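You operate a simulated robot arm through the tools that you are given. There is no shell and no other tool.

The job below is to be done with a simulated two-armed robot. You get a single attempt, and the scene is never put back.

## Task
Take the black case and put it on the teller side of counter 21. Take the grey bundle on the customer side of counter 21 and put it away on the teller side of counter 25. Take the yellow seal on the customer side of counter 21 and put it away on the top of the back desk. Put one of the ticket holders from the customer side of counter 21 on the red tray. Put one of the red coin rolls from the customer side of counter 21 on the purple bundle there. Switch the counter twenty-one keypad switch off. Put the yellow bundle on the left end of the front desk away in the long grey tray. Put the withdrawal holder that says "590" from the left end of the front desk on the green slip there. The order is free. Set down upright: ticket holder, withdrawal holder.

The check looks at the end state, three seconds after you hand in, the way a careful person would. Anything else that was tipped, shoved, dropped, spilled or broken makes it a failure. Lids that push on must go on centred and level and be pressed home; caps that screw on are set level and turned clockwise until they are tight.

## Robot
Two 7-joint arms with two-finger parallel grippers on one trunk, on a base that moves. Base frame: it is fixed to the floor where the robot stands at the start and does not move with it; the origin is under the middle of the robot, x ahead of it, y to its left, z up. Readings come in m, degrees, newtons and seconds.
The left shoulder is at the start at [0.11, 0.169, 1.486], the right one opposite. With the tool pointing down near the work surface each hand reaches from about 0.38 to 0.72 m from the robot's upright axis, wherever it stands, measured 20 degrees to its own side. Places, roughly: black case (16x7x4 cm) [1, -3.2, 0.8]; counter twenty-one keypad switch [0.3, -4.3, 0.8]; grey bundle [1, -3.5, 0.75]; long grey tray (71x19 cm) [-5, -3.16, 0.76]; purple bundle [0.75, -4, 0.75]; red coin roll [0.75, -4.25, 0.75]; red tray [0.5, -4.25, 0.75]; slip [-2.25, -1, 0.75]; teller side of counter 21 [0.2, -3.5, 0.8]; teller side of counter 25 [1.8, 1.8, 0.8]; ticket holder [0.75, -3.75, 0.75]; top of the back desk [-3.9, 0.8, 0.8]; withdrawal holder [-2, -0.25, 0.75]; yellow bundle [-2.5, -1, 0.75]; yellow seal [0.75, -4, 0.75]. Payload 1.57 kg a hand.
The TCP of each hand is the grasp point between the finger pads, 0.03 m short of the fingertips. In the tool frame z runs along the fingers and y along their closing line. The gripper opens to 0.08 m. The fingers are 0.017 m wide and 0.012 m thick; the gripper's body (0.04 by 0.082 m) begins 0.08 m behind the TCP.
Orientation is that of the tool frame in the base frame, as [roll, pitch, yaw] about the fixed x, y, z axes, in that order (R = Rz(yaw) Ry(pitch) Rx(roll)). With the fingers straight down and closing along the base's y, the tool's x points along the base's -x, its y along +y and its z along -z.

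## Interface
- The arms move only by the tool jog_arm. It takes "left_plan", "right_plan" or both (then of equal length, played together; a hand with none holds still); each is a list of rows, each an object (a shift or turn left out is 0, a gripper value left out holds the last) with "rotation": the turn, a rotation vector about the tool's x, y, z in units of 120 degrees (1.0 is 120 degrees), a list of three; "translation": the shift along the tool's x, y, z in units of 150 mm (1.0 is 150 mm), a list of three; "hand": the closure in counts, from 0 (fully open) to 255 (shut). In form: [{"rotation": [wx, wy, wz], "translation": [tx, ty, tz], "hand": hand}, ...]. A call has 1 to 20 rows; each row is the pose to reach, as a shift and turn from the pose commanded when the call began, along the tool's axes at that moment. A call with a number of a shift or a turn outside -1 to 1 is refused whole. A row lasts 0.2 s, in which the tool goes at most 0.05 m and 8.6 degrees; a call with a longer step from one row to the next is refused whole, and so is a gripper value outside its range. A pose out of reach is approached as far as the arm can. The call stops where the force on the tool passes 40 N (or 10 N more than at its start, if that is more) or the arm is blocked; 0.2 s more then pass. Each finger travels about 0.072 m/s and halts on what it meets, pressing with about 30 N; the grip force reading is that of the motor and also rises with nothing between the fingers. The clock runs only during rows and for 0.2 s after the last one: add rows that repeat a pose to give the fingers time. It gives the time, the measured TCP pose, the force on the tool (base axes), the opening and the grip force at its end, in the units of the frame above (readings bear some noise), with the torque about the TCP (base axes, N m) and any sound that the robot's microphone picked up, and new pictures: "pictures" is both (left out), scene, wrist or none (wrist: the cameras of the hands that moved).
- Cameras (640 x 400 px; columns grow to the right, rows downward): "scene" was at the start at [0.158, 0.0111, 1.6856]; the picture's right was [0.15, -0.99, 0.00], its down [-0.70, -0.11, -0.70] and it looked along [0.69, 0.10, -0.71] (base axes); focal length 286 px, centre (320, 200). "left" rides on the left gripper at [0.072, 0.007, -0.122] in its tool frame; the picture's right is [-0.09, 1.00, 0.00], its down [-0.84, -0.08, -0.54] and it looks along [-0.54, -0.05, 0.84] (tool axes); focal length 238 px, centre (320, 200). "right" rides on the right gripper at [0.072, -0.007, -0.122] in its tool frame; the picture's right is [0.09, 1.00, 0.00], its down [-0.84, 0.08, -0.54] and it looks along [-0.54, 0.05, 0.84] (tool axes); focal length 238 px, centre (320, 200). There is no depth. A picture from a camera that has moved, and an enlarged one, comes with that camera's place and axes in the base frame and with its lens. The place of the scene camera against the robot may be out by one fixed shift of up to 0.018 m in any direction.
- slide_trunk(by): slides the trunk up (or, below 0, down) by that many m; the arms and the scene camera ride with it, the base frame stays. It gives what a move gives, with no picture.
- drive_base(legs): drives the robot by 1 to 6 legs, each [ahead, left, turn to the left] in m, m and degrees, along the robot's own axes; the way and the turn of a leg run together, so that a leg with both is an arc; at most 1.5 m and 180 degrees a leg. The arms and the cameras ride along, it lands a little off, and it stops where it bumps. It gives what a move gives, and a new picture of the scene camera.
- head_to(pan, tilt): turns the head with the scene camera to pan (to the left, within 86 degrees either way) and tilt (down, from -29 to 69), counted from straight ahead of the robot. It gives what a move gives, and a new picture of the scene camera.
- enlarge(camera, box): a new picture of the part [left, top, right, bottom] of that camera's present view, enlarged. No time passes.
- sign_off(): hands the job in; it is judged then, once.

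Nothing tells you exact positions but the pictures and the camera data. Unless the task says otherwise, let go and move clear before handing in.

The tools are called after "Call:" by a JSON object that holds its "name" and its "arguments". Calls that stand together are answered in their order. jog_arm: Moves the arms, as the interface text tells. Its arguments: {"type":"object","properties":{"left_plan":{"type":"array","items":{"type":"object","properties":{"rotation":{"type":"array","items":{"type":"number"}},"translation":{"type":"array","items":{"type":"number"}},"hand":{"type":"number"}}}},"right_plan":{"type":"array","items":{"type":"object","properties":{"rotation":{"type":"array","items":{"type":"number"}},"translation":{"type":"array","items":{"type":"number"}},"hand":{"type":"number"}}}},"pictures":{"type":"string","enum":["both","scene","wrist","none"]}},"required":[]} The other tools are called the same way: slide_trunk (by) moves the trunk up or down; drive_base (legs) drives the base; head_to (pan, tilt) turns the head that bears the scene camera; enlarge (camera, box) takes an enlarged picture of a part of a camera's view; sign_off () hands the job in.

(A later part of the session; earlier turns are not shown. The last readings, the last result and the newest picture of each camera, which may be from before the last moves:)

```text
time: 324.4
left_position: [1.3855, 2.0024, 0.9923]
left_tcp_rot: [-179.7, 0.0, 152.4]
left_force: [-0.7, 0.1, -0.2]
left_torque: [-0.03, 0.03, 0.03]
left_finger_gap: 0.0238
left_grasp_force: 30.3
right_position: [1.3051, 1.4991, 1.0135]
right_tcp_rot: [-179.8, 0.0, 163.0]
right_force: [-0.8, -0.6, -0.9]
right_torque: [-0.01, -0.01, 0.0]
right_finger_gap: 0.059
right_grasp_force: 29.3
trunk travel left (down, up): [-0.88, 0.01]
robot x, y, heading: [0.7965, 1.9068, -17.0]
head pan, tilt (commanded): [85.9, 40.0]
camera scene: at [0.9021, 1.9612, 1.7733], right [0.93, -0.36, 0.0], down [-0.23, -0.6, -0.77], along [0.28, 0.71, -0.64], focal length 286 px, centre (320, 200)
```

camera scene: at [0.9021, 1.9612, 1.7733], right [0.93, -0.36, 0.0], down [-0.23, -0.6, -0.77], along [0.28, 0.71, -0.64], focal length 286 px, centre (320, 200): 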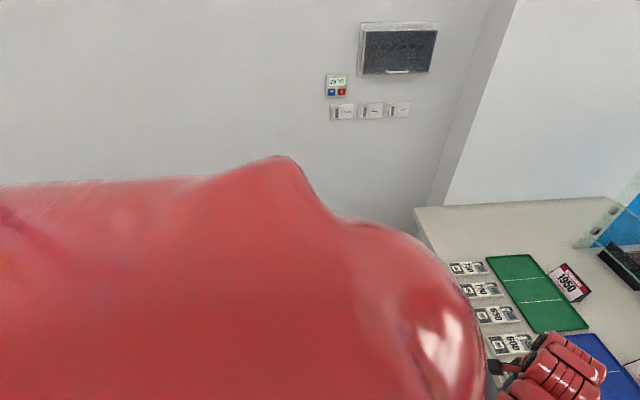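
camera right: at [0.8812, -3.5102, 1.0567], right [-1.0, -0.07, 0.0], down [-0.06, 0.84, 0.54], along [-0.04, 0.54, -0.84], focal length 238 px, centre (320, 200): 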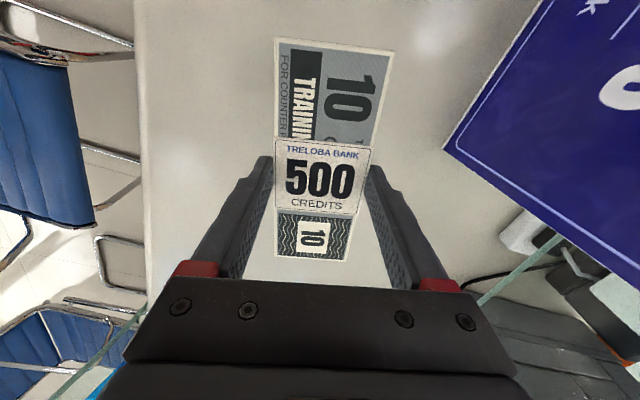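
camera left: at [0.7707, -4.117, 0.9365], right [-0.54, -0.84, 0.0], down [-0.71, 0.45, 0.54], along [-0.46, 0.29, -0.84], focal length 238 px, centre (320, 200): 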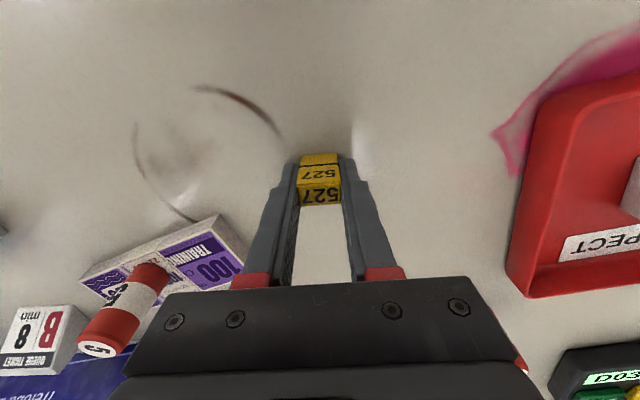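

Call:
{"name": "drive_base", "arguments": {"legs": [[0.17, 0, 0], [0, 0.4, 0]]}}

Call:
{"name": "head_to", "arguments": {"pan": 0, "tilt": 50}}

Call:
{"name": "enlarge", "arguments": {"camera": "right", "box": [0, 0, 640, 400]}}

```text
time: 328.0
left_position: [1.6678, 2.3404, 0.9922]
left_tcp_rot: [-179.8, 0.0, 152.7]
left_force: [-0.5, 0.5, -0.6]
left_torque: [0.0, 0.01, 0.05]
left_finger_gap: 0.0236
left_grasp_force: 30.0
right_position: [1.589, 1.8371, 1.0137]
right_tcp_rot: [-179.8, -0.1, 163.2]
right_force: [0.1, 0.0, -0.6]
right_torque: [0.01, -0.01, 0.02]
right_finger_gap: 0.0594
right_grasp_force: 30.2
trunk travel left (down, up): [-0.88, 0.01]
robot x, y, heading: [1.0767, 2.2445, -16.5]
head pan, tilt (commanded): [85.9, 40.0]
camera scene: at [1.1823, 2.2969, 1.7734], right [0.93, -0.36, 0.0], down [-0.23, -0.6, -0.77], along [0.27, 0.72, -0.64], focal length 286 px, centre (320, 200)
```

scene: 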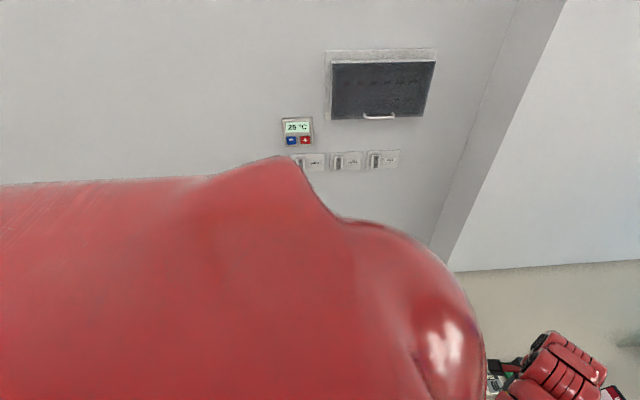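

```text
time: 329.6
left_position: [1.6662, 2.3423, 0.9922]
left_tcp_rot: [-179.8, 0.0, 152.7]
left_force: [-0.5, -0.2, 0.1]
left_torque: [0.02, 0.02, 0.03]
left_finger_gap: 0.0238
left_grasp_force: 30.2
right_position: [1.5894, 1.8364, 1.0128]
right_tcp_rot: [-179.7, 0.1, 163.3]
right_force: [-0.5, 0.1, -0.4]
right_torque: [0.03, 0.02, -0.02]
right_finger_gap: 0.0591
right_grasp_force: 29.6
trunk travel left (down, up): [-0.88, 0.01]
robot x, y, heading: [1.0792, 2.2479, -17.0]
head pan, tilt (commanded): [0.0, 50.0]
camera scene: at [1.2261, 2.1961, 1.7592], right [-0.29, -0.96, 0.0], down [-0.73, 0.22, -0.64], along [0.62, -0.18, -0.77], focal length 286 px, centre (320, 200)
```

scene: 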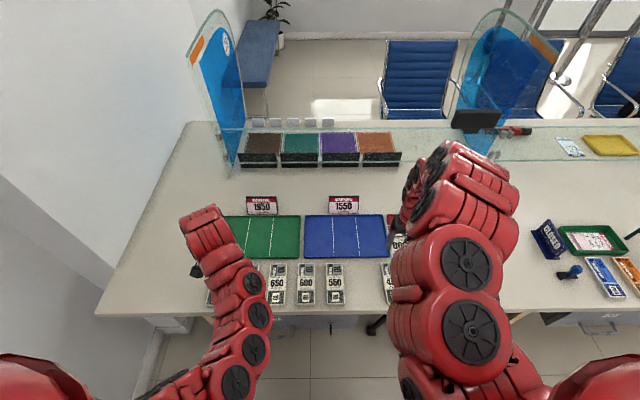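

```text
1.00 times, centred on (320, 200) of right (not enlarged: the box is as wide or as high as the picture)
camera zoom: at [1.5184, 1.8513, 1.1364], right [0.2, 0.98, 0.0], down [0.82, -0.17, 0.54], along [0.53, -0.11, -0.84], focal length 238 px, centre (320, 200)
```

zoom: 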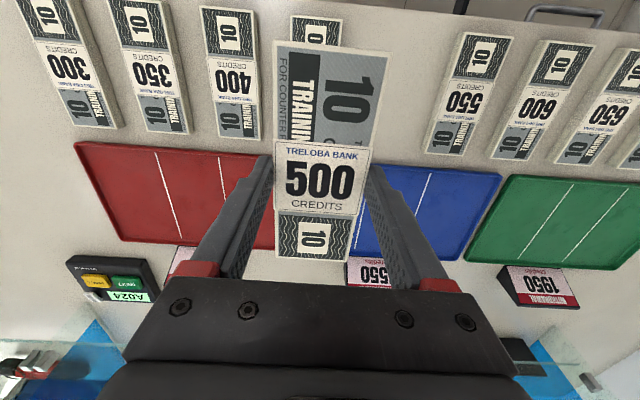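

The slot between 450 and 550 is at about (+0.028, +0.087) m from the TCP. Lowering the trunk a little and moving over it.

Call:
{"name": "slide_trunk", "arguments": {"by": -0.05}}

Call:
{"name": "jog_arm", "arguments": {"right_plan": [{"translation": [0.06, 0.2, 0]}, {"translation": [0.12, 0.4, 0]}, {"translation": [0.187, 0.583, 0]}, {"translation": [0.187, 0.583, 0.2]}, {"translation": [0.187, 0.583, 0.4]}], "pictures": "wrist"}}

```text
time: 330.5
left_position: [1.6669, 2.343, 0.9437]
left_tcp_rot: [-179.7, 0.0, 152.6]
left_force: [-0.6, 0.1, -0.2]
left_torque: [-0.01, -0.01, 0.01]
left_finger_gap: 0.0237
left_grasp_force: 29.3
right_position: [1.5863, 1.836, 0.9641]
right_tcp_rot: [-179.7, 0.0, 163.2]
right_force: [0.7, -0.2, -1.2]
right_torque: [-0.04, 0.0, 0.02]
right_finger_gap: 0.0592
right_grasp_force: 29.9
trunk travel left (down, up): [-0.83, 0.06]
robot x, y, heading: [1.0778, 2.2433, -16.6]
head pan, tilt (commanded): [0.0, 50.0]
```

```text
time: 331.7
left_position: [1.6675, 2.3413, 0.9423]
left_tcp_rot: [-179.8, -0.1, 152.7]
left_force: [-0.3, -0.9, -0.2]
left_torque: [-0.01, 0.04, -0.01]
left_finger_gap: 0.0239
left_grasp_force: 30.1
right_position: [1.5868, 1.9274, 0.9034]
right_tcp_rot: [-179.8, -0.1, 163.2]
right_force: [0.6, -0.1, -0.8]
right_torque: [0.0, 0.03, -0.01]
right_finger_gap: 0.0591
right_grasp_force: 29.9
right hand out of reach, approached as far as the arm can: row 1, 2, 3
trunk travel left (down, up): [-0.83, 0.06]
robot x, y, heading: [1.0762, 2.2417, -16.8]
head pan, tilt (commanded): [0.0, 50.0]
camera right: at [1.5181, 1.9424, 1.0259], right [0.2, 0.98, 0.0], down [0.82, -0.17, 0.54], along [0.53, -0.11, -0.84], focal length 238 px, centre (320, 200)
```

right: 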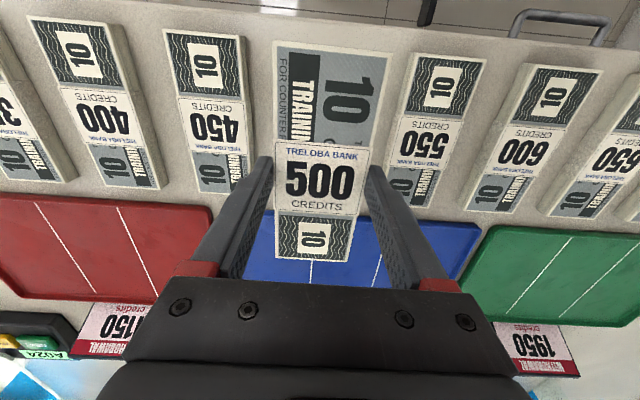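

Centred on the slot. Lowering the bundle.

Call:
{"name": "jog_arm", "arguments": {"right_plan": [{"translation": [0, 0.013, 0.15]}, {"translation": [0, 0.013, 0.3]}, {"translation": [0, 0.013, 0.45]}, {"translation": [0, 0.013, 0.52]}], "pictures": "wrist"}}

Call:
{"name": "jog_arm", "arguments": {"right_plan": [{"translation": [0, 0, 0.03]}], "pictures": "none"}}

```text
time: 332.7
left_position: [1.6667, 2.3408, 0.9443]
left_tcp_rot: [-179.7, 0.0, 152.7]
left_force: [0.0, -0.2, -0.1]
left_torque: [0.0, 0.0, -0.02]
left_finger_gap: 0.0237
left_grasp_force: 29.4
right_position: [1.5875, 1.9309, 0.8252]
right_tcp_rot: [-179.8, -0.2, 163.1]
right_force: [0.6, -0.1, -0.6]
right_torque: [-0.03, -0.03, 0.0]
right_finger_gap: 0.0591
right_grasp_force: 29.9
trunk travel left (down, up): [-0.83, 0.06]
robot x, y, heading: [1.08, 2.2432, -16.9]
head pan, tilt (commanded): [0.0, 50.0]
camera right: at [1.5178, 1.9447, 0.9479], right [0.2, 0.98, 0.0], down [0.82, -0.17, 0.54], along [0.53, -0.11, -0.84], focal length 238 px, centre (320, 200)
```

right: 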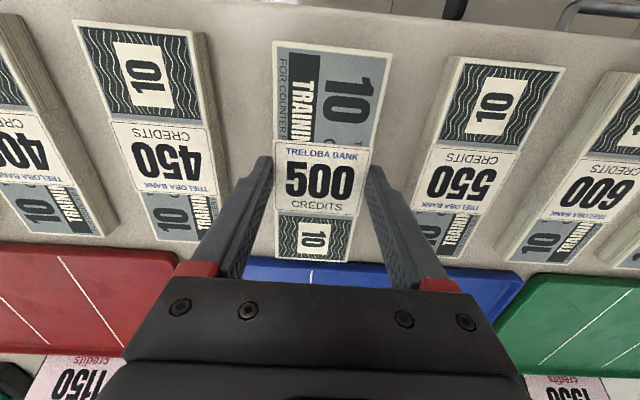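

```text
time: 333.1
left_position: [1.6674, 2.3412, 0.9429]
left_tcp_rot: [-179.8, 0.1, 152.7]
left_force: [0.0, 0.4, -0.3]
left_torque: [-0.03, 0.02, -0.01]
left_finger_gap: 0.0236
left_grasp_force: 29.5
right_position: [1.5881, 1.93, 0.8218]
right_tcp_rot: [-179.8, 0.1, 163.2]
right_force: [-0.3, -0.6, -0.9]
right_torque: [-0.02, -0.01, -0.02]
right_finger_gap: 0.059
right_grasp_force: 29.7
trunk travel left (down, up): [-0.83, 0.06]
robot x, y, heading: [1.0816, 2.2442, -17.1]
head pan, tilt (commanded): [0.0, 50.0]
```

Call:
{"name": "jog_arm", "arguments": {"right_plan": [{"translation": [0, 0, 0.027]}], "pictures": "none"}}

Call:
{"name": "jog_arm", "arguments": {"right_plan": [{"translation": [0, 0, 0.013]}], "pictures": "none"}}

Call:
{"name": "jog_arm", "arguments": {"right_plan": [{"translation": [0, 0, 0.01]}], "pictures": "none"}}

```text
time: 333.5
left_position: [1.6681, 2.3432, 0.9442]
left_tcp_rot: [-179.7, 0.0, 152.7]
left_force: [-0.6, -0.3, 0.1]
left_torque: [-0.01, -0.01, -0.03]
left_finger_gap: 0.0237
left_grasp_force: 30.3
right_position: [1.588, 1.9292, 0.8167]
right_tcp_rot: [-179.8, 0.0, 163.3]
right_force: [0.0, -0.6, -1.0]
right_torque: [0.0, -0.01, 0.0]
right_finger_gap: 0.059
right_grasp_force: 29.7
trunk travel left (down, up): [-0.83, 0.06]
robot x, y, heading: [1.0772, 2.2443, -17.0]
head pan, tilt (commanded): [0.0, 50.0]
```

```text
time: 333.9
left_position: [1.6665, 2.3415, 0.9419]
left_tcp_rot: [-179.7, 0.0, 152.8]
left_force: [-0.2, 0.3, -0.2]
left_torque: [0.02, -0.01, 0.03]
left_finger_gap: 0.0237
left_grasp_force: 29.8
right_position: [1.5869, 1.9281, 0.8159]
right_tcp_rot: [-179.7, 0.0, 163.2]
right_force: [0.4, 0.5, -1.3]
right_torque: [-0.02, 0.01, -0.02]
right_finger_gap: 0.0592
right_grasp_force: 30.1
trunk travel left (down, up): [-0.83, 0.06]
robot x, y, heading: [1.0747, 2.2405, -16.8]
head pan, tilt (commanded): [0.0, 50.0]
```

```text
time: 334.3
left_position: [1.6667, 2.3425, 0.9438]
left_tcp_rot: [-179.6, 0.1, 152.7]
left_force: [0.1, -0.1, 0.0]
left_torque: [0.0, -0.03, 0.02]
left_finger_gap: 0.0233
left_grasp_force: 30.5
right_position: [1.5877, 1.9306, 0.8136]
right_tcp_rot: [-179.7, 0.1, 163.1]
right_force: [-1.9, 1.7, 5.9]
right_torque: [0.1, -0.5, 0.15]
right_finger_gap: 0.059
right_grasp_force: 29.9
trunk travel left (down, up): [-0.83, 0.06]
robot x, y, heading: [1.0763, 2.2423, -17.0]
head pan, tilt (commanded): [0.0, 50.0]
```

Contact. Opening gently and lifting.

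Call:
{"name": "jog_arm", "arguments": {"right_plan": [{"translation": [0, 0, 0], "hand": 50}, {"translation": [0, 0, 0], "hand": 30}, {"translation": [0, 0, 0], "hand": 25}, {"translation": [0, 0, -0.1], "hand": 25}, {"translation": [0, 0, -0.35], "hand": 25}, {"translation": [0, 0, -0.65], "hand": 25}, {"translation": [0, 0, -0.9], "hand": 25}], "pictures": "both"}}

```text
time: 335.9
left_position: [1.6667, 2.3422, 0.9441]
left_tcp_rot: [-179.8, 0.0, 152.7]
left_force: [-1.0, 0.3, 0.2]
left_torque: [-0.03, 0.02, 0.01]
left_finger_gap: 0.0236
left_grasp_force: 30.1
right_position: [1.5886, 1.9297, 0.9465]
right_tcp_rot: [-179.7, 0.0, 163.1]
right_force: [-0.2, 0.2, 0.0]
right_torque: [0.0, 0.03, 0.01]
right_finger_gap: 0.0721
right_grasp_force: 0.1
right hand out of reach, approached as far as the arm can: row 7
trunk travel left (down, up): [-0.83, 0.06]
robot x, y, heading: [1.0752, 2.2439, -16.7]
head pan, tilt (commanded): [0.0, 50.0]
camera scene: at [1.225, 2.1965, 1.7093], right [-0.29, -0.96, 0.0], down [-0.73, 0.22, -0.64], along [0.62, -0.19, -0.77], focal length 286 px, centre (320, 200)
camera right: at [1.5187, 1.9443, 1.0698], right [0.2, 0.98, 0.0], down [0.82, -0.17, 0.54], along [0.53, -0.11, -0.84], focal length 238 px, centre (320, 200)
```

scene: 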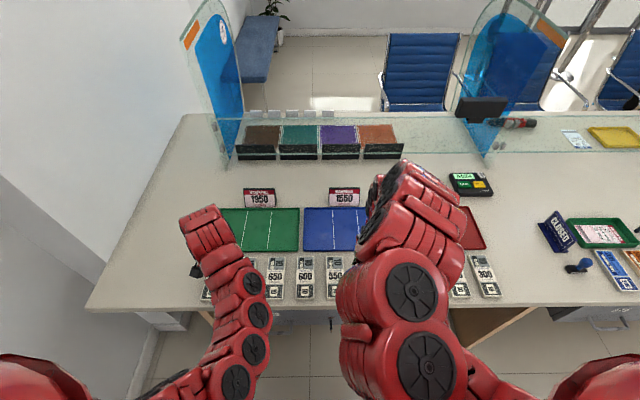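
right: 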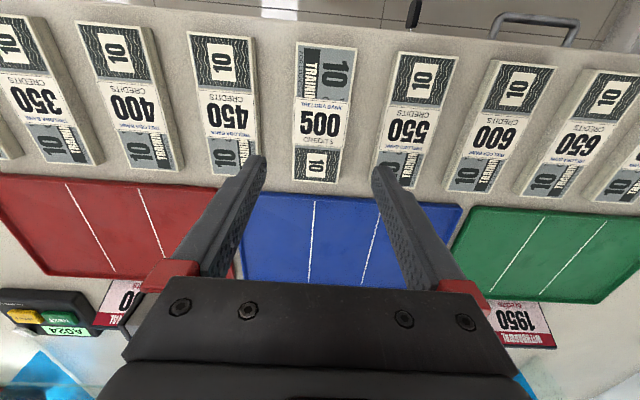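

The "500" bundle now sits in its slot. Backing away without getting near the office chair, then I'll look at that chair.

Call:
{"name": "drive_base", "arguments": {"legs": [[-0.35, 0, 0], [0, -0.9, 0], [0, 0, 90]]}}

Call:
{"name": "head_to", "arguments": {"pan": 20, "tilt": 25}}

```text
time: 346.2
left_position: [0.4003, 2.079, 0.9421]
left_tcp_rot: [-179.7, 0.1, -119.2]
left_force: [0.2, 0.2, -0.9]
left_torque: [0.01, 0.0, -0.03]
left_finger_gap: 0.0239
left_grasp_force: 30.1
right_position: [0.8087, 1.9865, 0.9455]
right_tcp_rot: [-179.7, -0.1, -108.7]
right_force: [0.1, 0.5, 0.0]
right_torque: [0.01, -0.02, 0.02]
right_finger_gap: 0.0723
right_grasp_force: 0.0
trunk travel left (down, up): [-0.83, 0.06]
robot x, y, heading: [0.4797, 1.4847, 71.1]
head pan, tilt (commanded): [0.0, 50.0]
camera scene: at [0.5275, 1.6347, 1.7092], right [0.95, -0.32, 0.0], down [-0.24, -0.73, -0.64], along [0.21, 0.61, -0.77], focal length 286 px, centre (320, 200)
```

scene: 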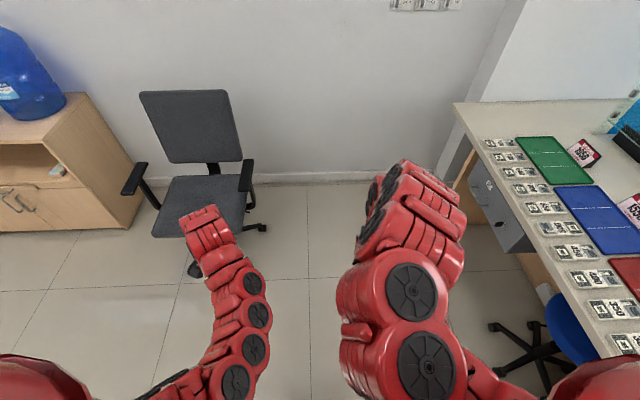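

```text
time: 347.1
left_position: [0.4007, 2.0781, 0.9421]
left_tcp_rot: [-179.7, 0.1, -119.3]
left_force: [-0.4, -0.4, -0.7]
left_torque: [0.0, -0.01, 0.03]
left_finger_gap: 0.0236
left_grasp_force: 29.8
right_position: [0.8097, 1.9867, 0.9469]
right_tcp_rot: [-179.8, -0.1, -108.7]
right_force: [0.0, -0.7, 0.1]
right_torque: [0.02, -0.01, 0.0]
right_finger_gap: 0.0723
right_grasp_force: 0.1
trunk travel left (down, up): [-0.83, 0.06]
robot x, y, heading: [0.4792, 1.4884, 71.6]
head pan, tilt (commanded): [20.0, 25.0]
camera scene: at [0.5008, 1.6538, 1.7466], right [1.0, 0.02, 0.0], down [0.01, -0.42, -0.91], along [-0.02, 0.91, -0.42], focal length 286 px, centre (320, 200)
```

scene: 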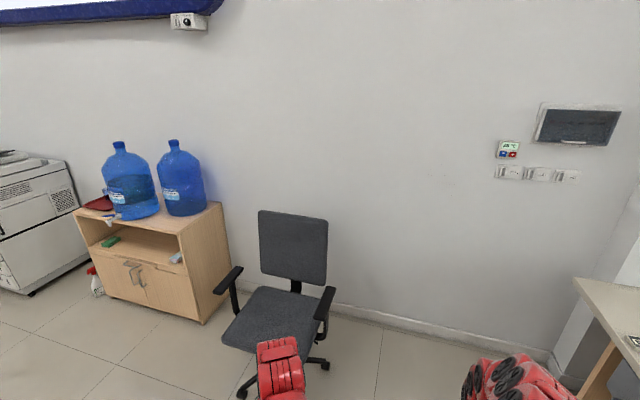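

The chair looks upright and in its place facing the same way, as far as I can tell. Now on to the back desk with the seal: turning and driving past the front desk's right end.

Call:
{"name": "drive_base", "arguments": {"legs": [[0, 0, 91.5], [1.5, 0, 0], [0.7, 0, 0]]}}

Call:
{"name": "head_to", "arguments": {"pan": 15, "tilt": 30}}

```text
time: 361.9
left_position: [-2.228, 2.0522, 0.9431]
left_tcp_rot: [-179.6, 0.0, -27.6]
left_force: [-0.5, -0.4, -0.5]
left_torque: [0.03, 0.01, 0.0]
left_finger_gap: 0.0237
left_grasp_force: 30.1
right_position: [-2.1463, 2.4637, 0.9463]
right_tcp_rot: [-179.8, -0.1, -17.1]
right_force: [1.0, 0.2, 0.7]
right_torque: [-0.01, 0.01, -0.01]
right_finger_gap: 0.0722
right_grasp_force: 0.0
trunk travel left (down, up): [-0.83, 0.06]
robot x, y, heading: [-1.6395, 2.1486, 162.7]
head pan, tilt (commanded): [20.0, 25.0]
camera scene: at [-1.8084, 2.1659, 1.7467], right [-0.05, 1.0, 0.0], down [0.42, 0.02, -0.91], along [-0.91, -0.05, -0.42], focal length 286 px, centre (320, 200)
```

scene: 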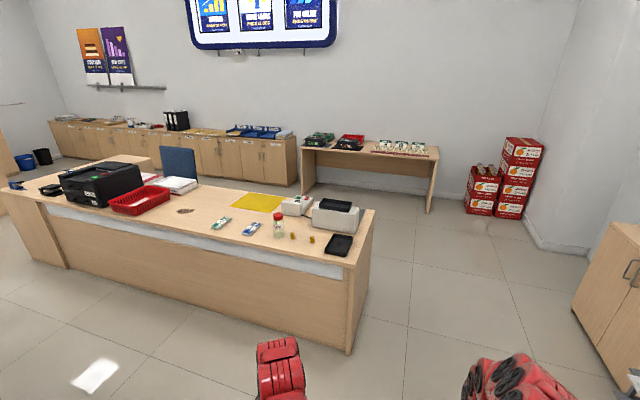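

```text
time: 362.6
left_position: [-2.2278, 2.0514, 0.9418]
left_tcp_rot: [-179.7, -0.1, -27.5]
left_force: [0.2, 0.0, -0.1]
left_torque: [-0.01, -0.03, 0.0]
left_finger_gap: 0.0234
left_grasp_force: 29.8
right_position: [-2.1477, 2.4637, 0.9459]
right_tcp_rot: [-179.8, -0.1, -17.1]
right_force: [-0.3, 0.6, -0.5]
right_torque: [-0.01, -0.01, 0.04]
right_finger_gap: 0.0719
right_grasp_force: 0.2
trunk travel left (down, up): [-0.83, 0.06]
robot x, y, heading: [-1.641, 2.1481, 162.7]
head pan, tilt (commanded): [15.0, 30.0]
camera scene: at [-1.8077, 2.1741, 1.7387], right [0.04, 1.0, 0.0], down [0.5, -0.02, -0.87], along [-0.87, 0.03, -0.5], focal length 286 px, centre (320, 200)
```

scene: 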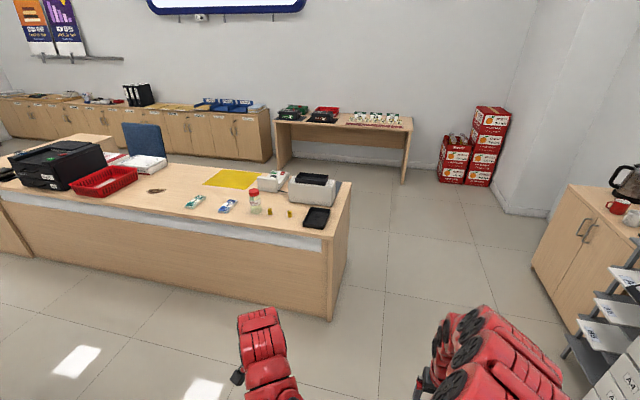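

The back desk is ahead-left; at its right end there seem to be other small yellow seals beside a jar. Enlarging.

Call:
{"name": "enlarge", "arguments": {"camera": "scene", "box": [130, 150, 360, 260]}}

```text
2.78 times, centred on (245, 205) of scene
camera zoom: at [-1.8077, 2.1741, 1.7387], right [0.04, 1.0, 0.0], down [0.5, -0.02, -0.87], along [-0.87, 0.03, -0.5], focal length 797 px, centre (529, 186)
```

zoom: 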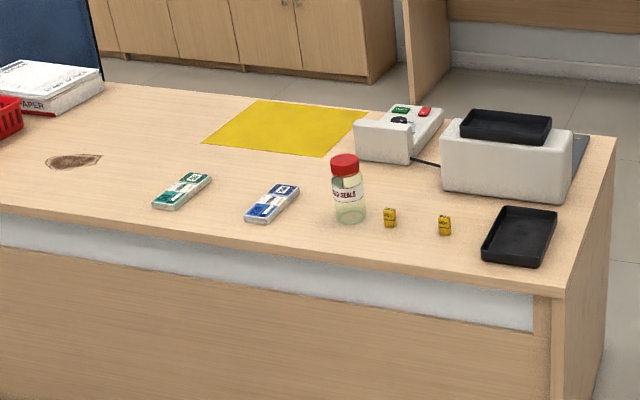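

There's a seals jar with two yellow seals beside it at the right end of the back desk — I'll put this seal by them. Driving up to that end.

Call:
{"name": "drive_base", "arguments": {"legs": [[0, 0.33, 0], [0.9, 0, 0]]}}

Call:
{"name": "head_to", "arguments": {"pan": 10, "tilt": 50}}

Call:
{"name": "enlarge", "arguments": {"camera": "left", "box": [0, 0, 640, 400]}}

```text
time: 369.1
left_position: [-3.1914, 2.0026, 0.9437]
left_tcp_rot: [-179.7, -0.1, -27.5]
left_force: [-0.3, -0.2, -0.3]
left_torque: [0.04, -0.02, 0.0]
left_finger_gap: 0.0236
left_grasp_force: 29.9
right_position: [-3.1131, 2.4151, 0.9465]
right_tcp_rot: [-179.8, 0.0, -17.1]
right_force: [-0.5, -0.1, 0.3]
right_torque: [0.01, 0.0, -0.02]
right_finger_gap: 0.072
right_grasp_force: 0.1
trunk travel left (down, up): [-0.83, 0.06]
robot x, y, heading: [-2.6026, 2.0985, 162.8]
head pan, tilt (commanded): [15.0, 30.0]
camera scene: at [-2.7716, 2.1257, 1.7387], right [0.04, 1.0, 0.0], down [0.5, -0.02, -0.87], along [-0.87, 0.03, -0.5], focal length 286 px, centre (320, 200)
```

scene: 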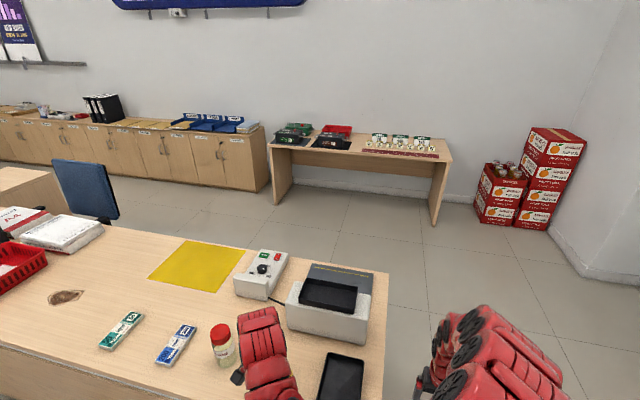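

```text
time: 370.0
left_position: [-3.1917, 2.004, 0.9426]
left_tcp_rot: [-179.7, -0.1, -27.5]
left_force: [0.0, 0.3, 0.0]
left_torque: [0.05, -0.02, 0.03]
left_finger_gap: 0.0237
left_grasp_force: 30.2
right_position: [-3.1128, 2.4166, 0.946]
right_tcp_rot: [-179.8, -0.1, -17.0]
right_force: [-0.6, -0.6, -0.5]
right_torque: [0.01, -0.03, -0.01]
right_finger_gap: 0.0723
right_grasp_force: 0.0
trunk travel left (down, up): [-0.83, 0.06]
robot x, y, heading: [-2.6059, 2.1002, 163.0]
head pan, tilt (commanded): [10.0, 50.0]
camera scene: at [-2.758, 2.132, 1.7092], right [0.12, 0.99, 0.0], down [0.76, -0.09, -0.64], along [-0.64, 0.08, -0.77], focal length 286 px, centre (320, 200)
```

scene: 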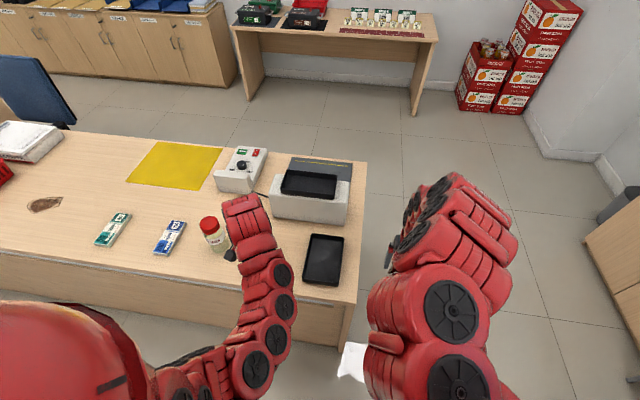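

```text
1.00 times, centred on (320, 200) of left (not enlarged: the box is as wide or as high as the picture)
camera zoom: at [-3.1306, 1.9655, 1.0643], right [-0.54, -0.84, 0.0], down [-0.71, 0.45, 0.54], along [-0.45, 0.3, -0.84], focal length 238 px, centre (320, 200)
```

zoom: 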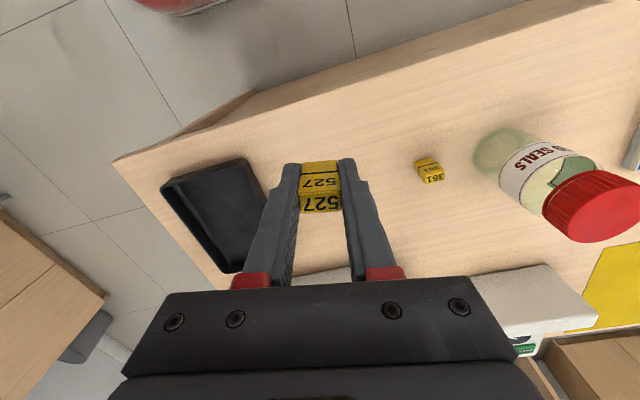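

I'll set the seal on clear desk between the two other seals, a bit nearer the edge. Moving there and lowering.

Call:
{"name": "jog_arm", "arguments": {"left_plan": [{"translation": [-0.1, 0.17, 0]}, {"translation": [-0.2, 0.33, 0]}, {"translation": [-0.2, 0.33, 0.2]}, {"translation": [-0.2, 0.33, 0.4]}], "pictures": "wrist"}}

```text
time: 371.0
left_position: [-3.2415, 1.9735, 0.881]
left_tcp_rot: [-179.8, 0.1, -27.4]
left_force: [0.3, -0.3, -0.3]
left_torque: [0.01, -0.04, 0.01]
left_finger_gap: 0.0238
left_grasp_force: 30.3
right_position: [-3.112, 2.4154, 0.9462]
right_tcp_rot: [-179.8, -0.1, -17.1]
right_force: [1.2, 0.0, -0.5]
right_torque: [-0.04, -0.01, -0.01]
right_finger_gap: 0.0721
right_grasp_force: 0.1
trunk travel left (down, up): [-0.83, 0.06]
robot x, y, heading: [-2.6017, 2.0988, 162.9]
head pan, tilt (commanded): [10.0, 50.0]
camera left: at [-3.1799, 1.9353, 1.0026], right [-0.54, -0.84, 0.0], down [-0.71, 0.45, 0.54], along [-0.46, 0.3, -0.84], focal length 238 px, centre (320, 200)
```

left: 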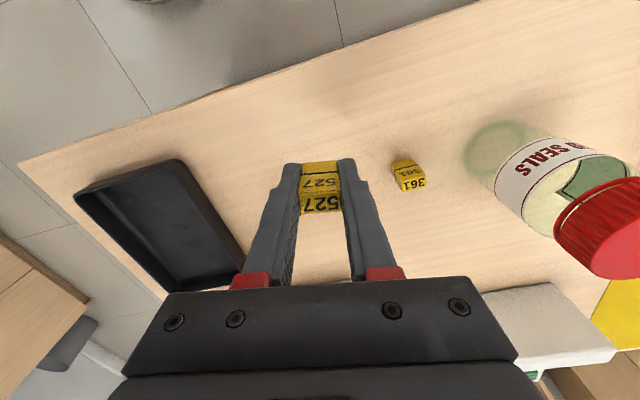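

Call:
{"name": "enlarge", "arguments": {"camera": "scene", "box": [180, 180, 360, 310]}}

Call:
{"name": "enlarge", "arguments": {"camera": "right", "box": [0, 0, 640, 400]}}

```text
3.08 times, centred on (270, 245) of scene
camera zoom: at [-2.7588, 2.1314, 1.7091], right [0.12, 0.99, 0.0], down [0.76, -0.09, -0.64], along [-0.64, 0.08, -0.77], focal length 881 px, centre (474, 62)
```

zoom: 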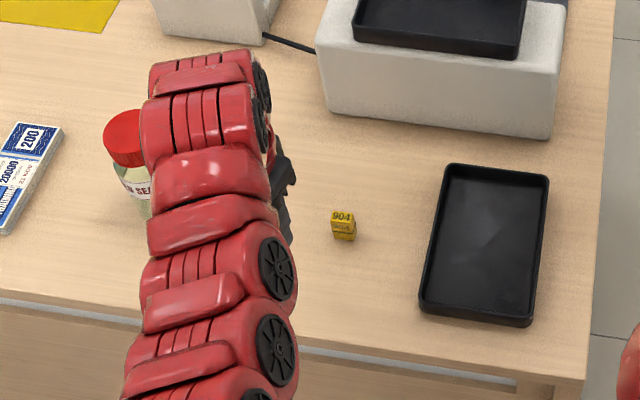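

```text
1.00 times, centred on (320, 200) of right (not enlarged: the box is as wide or as high as the picture)
camera zoom: at [-3.0418, 2.4, 1.0691], right [-0.2, -0.98, 0.0], down [-0.82, 0.17, 0.54], along [-0.53, 0.11, -0.84], focal length 238 px, centre (320, 200)
```

zoom: 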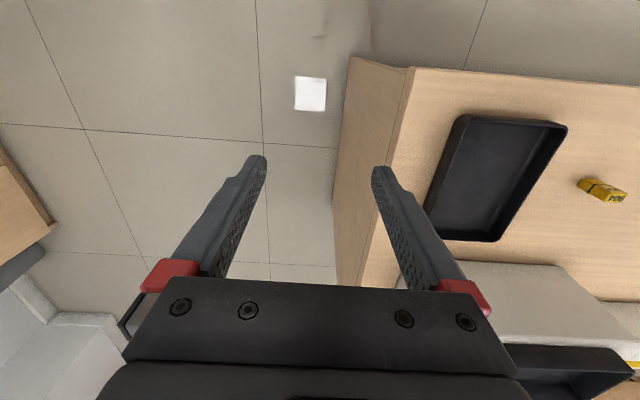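

Both neighbours are clear. Lowering to the desk top.

Call:
{"name": "jog_arm", "arguments": {"left_plan": [{"translation": [0, 0, 0.15]}, {"translation": [0, 0, 0.3]}], "pictures": "none"}}

Call:
{"name": "jog_arm", "arguments": {"left_plan": [{"translation": [0, 0, 0.02]}, {"translation": [0, 0, 0.04]}], "pictures": "none"}}

Call:
{"name": "jog_arm", "arguments": {"left_plan": [{"translation": [0, 0, 0.02]}], "pictures": "wrist"}}

```text
time: 371.6
left_position: [-3.2407, 1.9751, 0.8352]
left_tcp_rot: [-179.7, 0.0, -27.5]
left_force: [-0.3, -0.2, 0.0]
left_torque: [-0.02, 0.01, 0.02]
left_finger_gap: 0.0235
left_grasp_force: 30.1
right_position: [-3.1131, 2.4162, 0.9466]
right_tcp_rot: [-179.8, -0.1, -17.0]
right_force: [-0.8, -0.3, 0.0]
right_torque: [0.0, -0.04, 0.0]
right_finger_gap: 0.0722
right_grasp_force: 0.1
trunk travel left (down, up): [-0.83, 0.06]
robot x, y, heading: [-2.602, 2.0999, 163.1]
head pan, tilt (commanded): [10.0, 50.0]
```

```text
time: 372.2
left_position: [-3.2411, 1.9751, 0.832]
left_tcp_rot: [-179.6, 0.0, -27.6]
left_force: [0.3, -0.5, 0.1]
left_torque: [0.02, 0.0, -0.02]
left_finger_gap: 0.0237
left_grasp_force: 29.9
right_position: [-3.1118, 2.4144, 0.9458]
right_tcp_rot: [-179.9, 0.0, -17.1]
right_force: [-0.2, 0.6, 1.0]
right_torque: [-0.01, 0.01, -0.02]
right_finger_gap: 0.0718
right_grasp_force: 0.0
trunk travel left (down, up): [-0.83, 0.06]
robot x, y, heading: [-2.599, 2.0994, 163.1]
head pan, tilt (commanded): [10.0, 50.0]
```

```text
time: 372.6
left_position: [-3.2403, 1.9732, 0.8278]
left_tcp_rot: [-179.7, 0.1, -27.5]
left_force: [-0.2, 0.1, -0.6]
left_torque: [0.01, 0.03, -0.04]
left_finger_gap: 0.0238
left_grasp_force: 30.3
right_position: [-3.113, 2.4155, 0.9465]
right_tcp_rot: [-179.7, -0.1, -17.0]
right_force: [0.3, -0.1, 0.1]
right_torque: [0.03, 0.0, -0.02]
right_finger_gap: 0.0721
right_grasp_force: 0.0
trunk travel left (down, up): [-0.83, 0.06]
robot x, y, heading: [-2.6021, 2.0975, 163.0]
head pan, tilt (commanded): [10.0, 50.0]
camera left: at [-3.1797, 1.9359, 0.9498], right [-0.54, -0.84, 0.0], down [-0.71, 0.45, 0.54], along [-0.45, 0.3, -0.84], focal length 238 px, centre (320, 200)
```

left: 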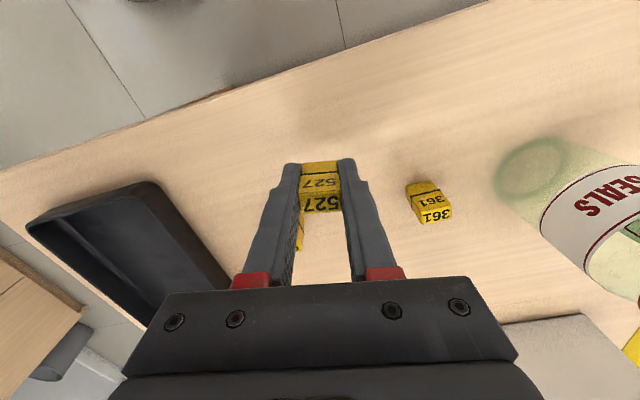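

Call:
{"name": "jog_arm", "arguments": {"left_plan": [{"translation": [0, 0, 0.02]}], "pictures": "none"}}

Call:
{"name": "jog_arm", "arguments": {"left_plan": [{"translation": [0, 0, 0.02]}], "pictures": "none"}}

Call:
{"name": "jog_arm", "arguments": {"left_plan": [{"translation": [0, 0, 0.02]}], "pictures": "none"}}

Call:
{"name": "jog_arm", "arguments": {"left_plan": [{"translation": [0, 0, 0.02]}], "pictures": "wrist"}}

```text
time: 373.0
left_position: [-3.2404, 1.9745, 0.8256]
left_tcp_rot: [-179.7, 0.0, -27.5]
left_force: [0.5, 0.3, 0.0]
left_torque: [0.0, -0.01, -0.01]
left_finger_gap: 0.0237
left_grasp_force: 30.1
right_position: [-3.1116, 2.4155, 0.9469]
right_tcp_rot: [-179.8, -0.1, -17.0]
right_force: [0.0, 0.1, -0.2]
right_torque: [0.01, 0.01, -0.01]
right_finger_gap: 0.0723
right_grasp_force: 0.0
trunk travel left (down, up): [-0.83, 0.06]
robot x, y, heading: [-2.6025, 2.0974, 162.7]
head pan, tilt (commanded): [10.0, 50.0]
```

```text
time: 373.4
left_position: [-3.241, 1.9736, 0.8224]
left_tcp_rot: [-179.9, -0.1, -27.4]
left_force: [0.1, 0.4, 0.0]
left_torque: [-0.01, 0.0, 0.0]
left_finger_gap: 0.0238
left_grasp_force: 30.0
right_position: [-3.1117, 2.4155, 0.9468]
right_tcp_rot: [-179.8, -0.2, -17.1]
right_force: [0.1, 0.4, 0.5]
right_torque: [-0.01, 0.01, 0.01]
right_finger_gap: 0.0723
right_grasp_force: 0.1
trunk travel left (down, up): [-0.83, 0.06]
robot x, y, heading: [-2.6024, 2.1014, 163.1]
head pan, tilt (commanded): [10.0, 50.0]
```

```text
time: 373.8
left_position: [-3.2407, 1.9738, 0.8192]
left_tcp_rot: [-179.7, 0.0, -27.4]
left_force: [-0.8, -0.4, -0.3]
left_torque: [0.0, 0.01, -0.02]
left_finger_gap: 0.0236
left_grasp_force: 30.4
right_position: [-3.1125, 2.4167, 0.9456]
right_tcp_rot: [-179.8, -0.1, -17.0]
right_force: [0.5, 0.0, -0.6]
right_torque: [0.0, 0.01, -0.03]
right_finger_gap: 0.072
right_grasp_force: 0.0
trunk travel left (down, up): [-0.83, 0.06]
robot x, y, heading: [-2.6032, 2.0998, 163.2]
head pan, tilt (commanded): [10.0, 50.0]
```

```text
time: 374.2
left_position: [-3.2407, 1.9735, 0.8164]
left_tcp_rot: [-179.8, 0.0, -27.5]
left_force: [0.0, 0.0, 0.1]
left_torque: [-0.02, 0.03, 0.01]
left_finger_gap: 0.0235
left_grasp_force: 30.0
right_position: [-3.1118, 2.4153, 0.9462]
right_tcp_rot: [-179.9, -0.2, -17.0]
right_force: [0.5, 0.6, -0.3]
right_torque: [-0.02, -0.02, 0.02]
right_finger_gap: 0.0721
right_grasp_force: 0.0
trunk travel left (down, up): [-0.83, 0.06]
robot x, y, heading: [-2.6021, 2.0997, 162.9]
head pan, tilt (commanded): [10.0, 50.0]
camera left: at [-3.1797, 1.9358, 0.9382], right [-0.54, -0.84, 0.0], down [-0.71, 0.45, 0.54], along [-0.45, 0.3, -0.84], focal length 238 px, centre (320, 200)
```

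left: 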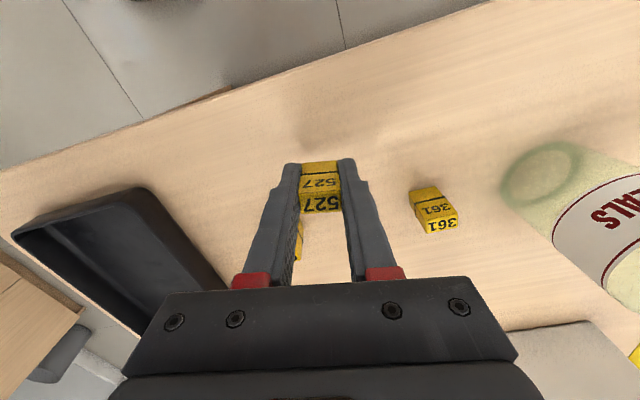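

Call:
{"name": "jog_arm", "arguments": {"left_plan": [{"translation": [0, 0, 0.02]}, {"translation": [0, 0, 0.033]}], "pictures": "none"}}

Call:
{"name": "jog_arm", "arguments": {"left_plan": [{"translation": [0, 0, 0.017]}], "pictures": "none"}}

Call:
{"name": "jog_arm", "arguments": {"left_plan": [{"translation": [0, 0, 0.017]}], "pictures": "none"}}

Call:
{"name": "jog_arm", "arguments": {"left_plan": [{"translation": [0, 0, 0.013]}], "pictures": "wrist"}}

```text
time: 374.8
left_position: [-3.2408, 1.9725, 0.8126]
left_tcp_rot: [-179.7, 0.0, -27.4]
left_force: [0.0, -0.8, -0.1]
left_torque: [-0.01, 0.02, 0.01]
left_finger_gap: 0.0237
left_grasp_force: 30.0
right_position: [-3.1127, 2.4159, 0.9476]
right_tcp_rot: [-179.9, 0.0, -16.9]
right_force: [-0.1, -0.2, 0.3]
right_torque: [0.02, 0.03, -0.01]
right_finger_gap: 0.0722
right_grasp_force: 0.1
trunk travel left (down, up): [-0.83, 0.06]
robot x, y, heading: [-2.6007, 2.099, 163.0]
head pan, tilt (commanded): [10.0, 50.0]
```

```text
time: 375.2
left_position: [-3.2415, 1.9742, 0.8086]
left_tcp_rot: [-179.7, 0.0, -27.5]
left_force: [1.4, -0.2, 0.0]
left_torque: [-0.03, -0.02, 0.0]
left_finger_gap: 0.0237
left_grasp_force: 30.0
right_position: [-3.1126, 2.416, 0.9457]
right_tcp_rot: [-179.8, -0.1, -17.0]
right_force: [0.1, 0.4, 0.1]
right_torque: [-0.01, -0.01, -0.05]
right_finger_gap: 0.0722
right_grasp_force: 0.0
trunk travel left (down, up): [-0.83, 0.06]
robot x, y, heading: [-2.6022, 2.1012, 162.9]
head pan, tilt (commanded): [10.0, 50.0]
```

```text
time: 375.6
left_position: [-3.2418, 1.9744, 0.8069]
left_tcp_rot: [-179.6, 0.1, -27.4]
left_force: [-0.2, -0.4, -0.4]
left_torque: [0.02, 0.01, -0.03]
left_finger_gap: 0.0236
left_grasp_force: 30.6
right_position: [-3.1123, 2.4162, 0.9458]
right_tcp_rot: [-179.8, -0.1, -17.0]
right_force: [-0.3, -0.5, 0.7]
right_torque: [0.01, 0.02, 0.01]
right_finger_gap: 0.0722
right_grasp_force: 0.1
trunk travel left (down, up): [-0.83, 0.06]
robot x, y, heading: [-2.6038, 2.0963, 163.0]
head pan, tilt (commanded): [10.0, 50.0]
```

```text
time: 376.0
left_position: [-3.2409, 1.9741, 0.8046]
left_tcp_rot: [-179.7, 0.0, -27.5]
left_force: [-0.1, -0.1, -0.2]
left_torque: [0.0, 0.03, 0.02]
left_finger_gap: 0.0237
left_grasp_force: 30.5
right_position: [-3.1131, 2.4148, 0.9473]
right_tcp_rot: [-179.8, -0.1, -16.9]
right_force: [0.1, -0.4, -1.1]
right_torque: [-0.01, -0.03, 0.01]
right_finger_gap: 0.0725
right_grasp_force: 0.1
trunk travel left (down, up): [-0.83, 0.06]
robot x, y, heading: [-2.5989, 2.1017, 162.9]
head pan, tilt (commanded): [10.0, 50.0]
camera left: at [-3.1798, 1.9359, 0.926], right [-0.54, -0.84, 0.0], down [-0.71, 0.45, 0.54], along [-0.45, 0.3, -0.84], focal length 238 px, centre (320, 200)
```

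left: 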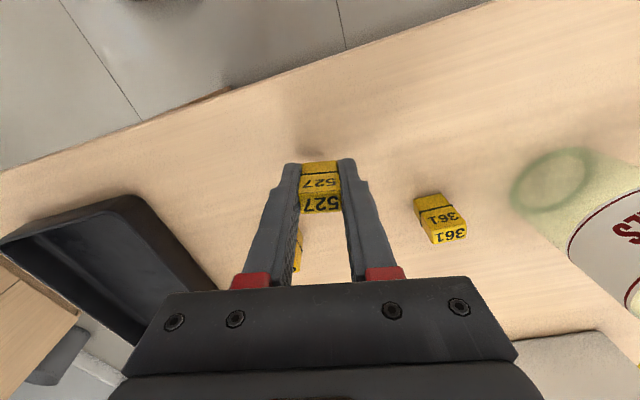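

Call:
{"name": "jog_arm", "arguments": {"left_plan": [{"translation": [0, 0, 0.017]}], "pictures": "none"}}

Call:
{"name": "jog_arm", "arguments": {"left_plan": [{"translation": [0, 0, 0.017]}], "pictures": "none"}}

Call:
{"name": "jog_arm", "arguments": {"left_plan": [{"translation": [0, 0, 0.017]}], "pictures": "none"}}

```text
time: 376.4
left_position: [-3.2405, 1.9733, 0.801]
left_tcp_rot: [-179.8, 0.0, -27.5]
left_force: [-0.8, 0.2, 0.7]
left_torque: [0.02, 0.04, -0.03]
left_finger_gap: 0.0235
left_grasp_force: 30.1
right_position: [-3.1111, 2.4165, 0.9464]
right_tcp_rot: [-179.8, -0.2, -17.0]
right_force: [0.5, 0.9, 0.4]
right_torque: [-0.01, 0.0, 0.01]
right_finger_gap: 0.0724
right_grasp_force: 0.0
trunk travel left (down, up): [-0.83, 0.06]
robot x, y, heading: [-2.6048, 2.1019, 162.8]
head pan, tilt (commanded): [10.0, 50.0]
```

```text
time: 376.8
left_position: [-3.2415, 1.9737, 0.7984]
left_tcp_rot: [-179.7, 0.0, -27.6]
left_force: [-1.0, -0.3, 0.6]
left_torque: [0.01, 0.0, 0.03]
left_finger_gap: 0.0235
left_grasp_force: 29.7
right_position: [-3.1136, 2.4161, 0.9473]
right_tcp_rot: [-179.8, 0.0, -16.9]
right_force: [-0.5, -0.7, 1.4]
right_torque: [-0.01, 0.0, -0.01]
right_finger_gap: 0.0718
right_grasp_force: 0.1
trunk travel left (down, up): [-0.83, 0.06]
robot x, y, heading: [-2.6028, 2.1035, 163.0]
head pan, tilt (commanded): [10.0, 50.0]
```

```text
time: 377.2
left_position: [-3.2406, 1.9742, 0.7963]
left_tcp_rot: [-179.6, 0.0, -27.4]
left_force: [-0.4, 0.2, -0.5]
left_torque: [0.0, 0.01, 0.03]
left_finger_gap: 0.0236
left_grasp_force: 30.5
right_position: [-3.1122, 2.4159, 0.9473]
right_tcp_rot: [-179.7, -0.1, -17.0]
right_force: [-0.1, 0.2, 0.4]
right_torque: [0.0, -0.01, -0.02]
right_finger_gap: 0.0719
right_grasp_force: 0.1
trunk travel left (down, up): [-0.83, 0.06]
robot x, y, heading: [-2.6036, 2.0973, 163.3]
head pan, tilt (commanded): [10.0, 50.0]
```

Call:
{"name": "jog_arm", "arguments": {"left_plan": [{"translation": [0, 0, 0.017]}], "pictures": "none"}}

Call:
{"name": "jog_arm", "arguments": {"left_plan": [{"translation": [0, 0, 0.017]}], "pictures": "none"}}

Call:
{"name": "jog_arm", "arguments": {"left_plan": [{"translation": [0, 0, 0.017]}], "pictures": "wrist"}}

```text
time: 377.6
left_position: [-3.2403, 1.9744, 0.7949]
left_tcp_rot: [-179.6, 0.0, -27.5]
left_force: [0.8, -0.2, 0.4]
left_torque: [0.0, 0.01, 0.02]
left_finger_gap: 0.0238
left_grasp_force: 30.0
right_position: [-3.1125, 2.416, 0.9457]
right_tcp_rot: [-179.9, -0.2, -17.0]
right_force: [0.7, -0.5, 0.2]
right_torque: [-0.02, 0.0, 0.01]
right_finger_gap: 0.0722
right_grasp_force: 0.1
trunk travel left (down, up): [-0.83, 0.06]
robot x, y, heading: [-2.6062, 2.1018, 162.9]
head pan, tilt (commanded): [10.0, 50.0]
```

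```text
time: 378.0
left_position: [-3.2403, 1.9744, 0.7916]
left_tcp_rot: [-179.8, -0.2, -27.5]
left_force: [-0.4, 0.4, 0.2]
left_torque: [-0.02, 0.01, 0.02]
left_finger_gap: 0.0238
left_grasp_force: 30.4
right_position: [-3.1115, 2.4157, 0.9456]
right_tcp_rot: [-179.8, -0.1, -17.0]
right_force: [-0.2, 0.3, -0.4]
right_torque: [0.02, 0.02, 0.0]
right_finger_gap: 0.0722
right_grasp_force: 0.1
trunk travel left (down, up): [-0.83, 0.06]
robot x, y, heading: [-2.6028, 2.0987, 162.7]
head pan, tilt (commanded): [10.0, 50.0]
```

```text
time: 378.4
left_position: [-3.2403, 1.9743, 0.7885]
left_tcp_rot: [-179.7, 0.0, -27.5]
left_force: [1.1, 0.1, -0.1]
left_torque: [-0.03, 0.04, 0.0]
left_finger_gap: 0.0236
left_grasp_force: 30.5
right_position: [-3.1118, 2.4146, 0.9481]
right_tcp_rot: [-179.8, -0.2, -17.0]
right_force: [-1.1, 0.4, 0.4]
right_torque: [0.0, -0.02, 0.03]
right_finger_gap: 0.0724
right_grasp_force: 0.0
trunk travel left (down, up): [-0.83, 0.06]
robot x, y, heading: [-2.601, 2.0995, 163.1]
head pan, tilt (commanded): [10.0, 50.0]
camera left: at [-3.1794, 1.9359, 0.9102], right [-0.54, -0.84, 0.0], down [-0.71, 0.45, 0.54], along [-0.45, 0.3, -0.84], focal length 238 px, centre (320, 200)
```

left: 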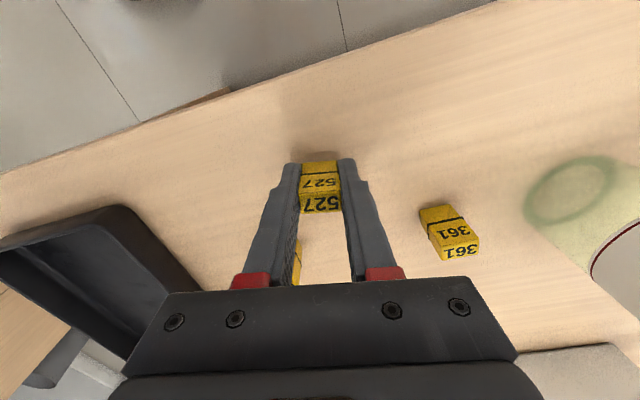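

Call:
{"name": "jog_arm", "arguments": {"left_plan": [{"translation": [0, 0, 0.013]}], "pictures": "none"}}

Call:
{"name": "jog_arm", "arguments": {"left_plan": [{"translation": [0, 0, 0.013]}], "pictures": "none"}}

Call:
{"name": "jog_arm", "arguments": {"left_plan": [{"translation": [0, 0, 0.013]}], "pictures": "none"}}

Call:
{"name": "jog_arm", "arguments": {"left_plan": [{"translation": [0, 0, 0.013]}], "pictures": "none"}}

```text
time: 378.8
left_position: [-3.24, 1.9748, 0.787]
left_tcp_rot: [-179.7, -0.1, -27.6]
left_force: [0.1, -0.2, -0.2]
left_torque: [-0.04, -0.01, -0.02]
left_finger_gap: 0.0237
left_grasp_force: 29.3
right_position: [-3.113, 2.4159, 0.9453]
right_tcp_rot: [-179.9, -0.1, -17.0]
right_force: [0.0, -0.2, 0.9]
right_torque: [0.02, 0.01, -0.02]
right_finger_gap: 0.0722
right_grasp_force: 0.1
trunk travel left (down, up): [-0.83, 0.06]
robot x, y, heading: [-2.6021, 2.1001, 163.0]
head pan, tilt (commanded): [10.0, 50.0]
```

```text
time: 379.2
left_position: [-3.2416, 1.9745, 0.7853]
left_tcp_rot: [-179.8, -0.1, -27.5]
left_force: [0.0, -0.1, 0.0]
left_torque: [0.03, -0.01, 0.01]
left_finger_gap: 0.0237
left_grasp_force: 30.2
right_position: [-3.1134, 2.4168, 0.9466]
right_tcp_rot: [-179.8, 0.0, -17.0]
right_force: [0.9, 0.1, 0.5]
right_torque: [0.05, 0.0, -0.02]
right_finger_gap: 0.0722
right_grasp_force: 0.0
trunk travel left (down, up): [-0.83, 0.06]
robot x, y, heading: [-2.6032, 2.1039, 163.0]
head pan, tilt (commanded): [10.0, 50.0]
```

```text
time: 379.6
left_position: [-3.241, 1.9746, 0.7843]
left_tcp_rot: [-179.8, 0.1, -27.5]
left_force: [2.4, 0.3, 11.5]
left_torque: [0.01, -0.09, -0.01]
left_finger_gap: 0.0237
left_grasp_force: 30.1
right_position: [-3.1112, 2.4159, 0.9471]
right_tcp_rot: [-179.8, 0.0, -17.0]
right_force: [-0.3, -0.1, 1.0]
right_torque: [-0.03, 0.03, 0.03]
right_finger_gap: 0.0723
right_grasp_force: 0.0
trunk travel left (down, up): [-0.83, 0.06]
robot x, y, heading: [-2.6012, 2.1008, 163.1]
head pan, tilt (commanded): [10.0, 50.0]
```

```text
time: 380.0
left_position: [-3.2423, 1.9744, 0.7846]
left_tcp_rot: [-179.9, 0.4, -27.5]
left_force: [2.3, -0.5, 24.9]
left_torque: [-0.02, 0.01, 0.01]
left_finger_gap: 0.0236
left_grasp_force: 30.3
right_position: [-3.1106, 2.4167, 0.9465]
right_tcp_rot: [-179.9, -0.1, -17.0]
right_force: [0.2, 0.9, 0.0]
right_torque: [0.02, -0.02, 0.01]
right_finger_gap: 0.0722
right_grasp_force: 0.0
trunk travel left (down, up): [-0.83, 0.06]
robot x, y, heading: [-2.6044, 2.1006, 163.2]
head pan, tilt (commanded): [10.0, 50.0]
```

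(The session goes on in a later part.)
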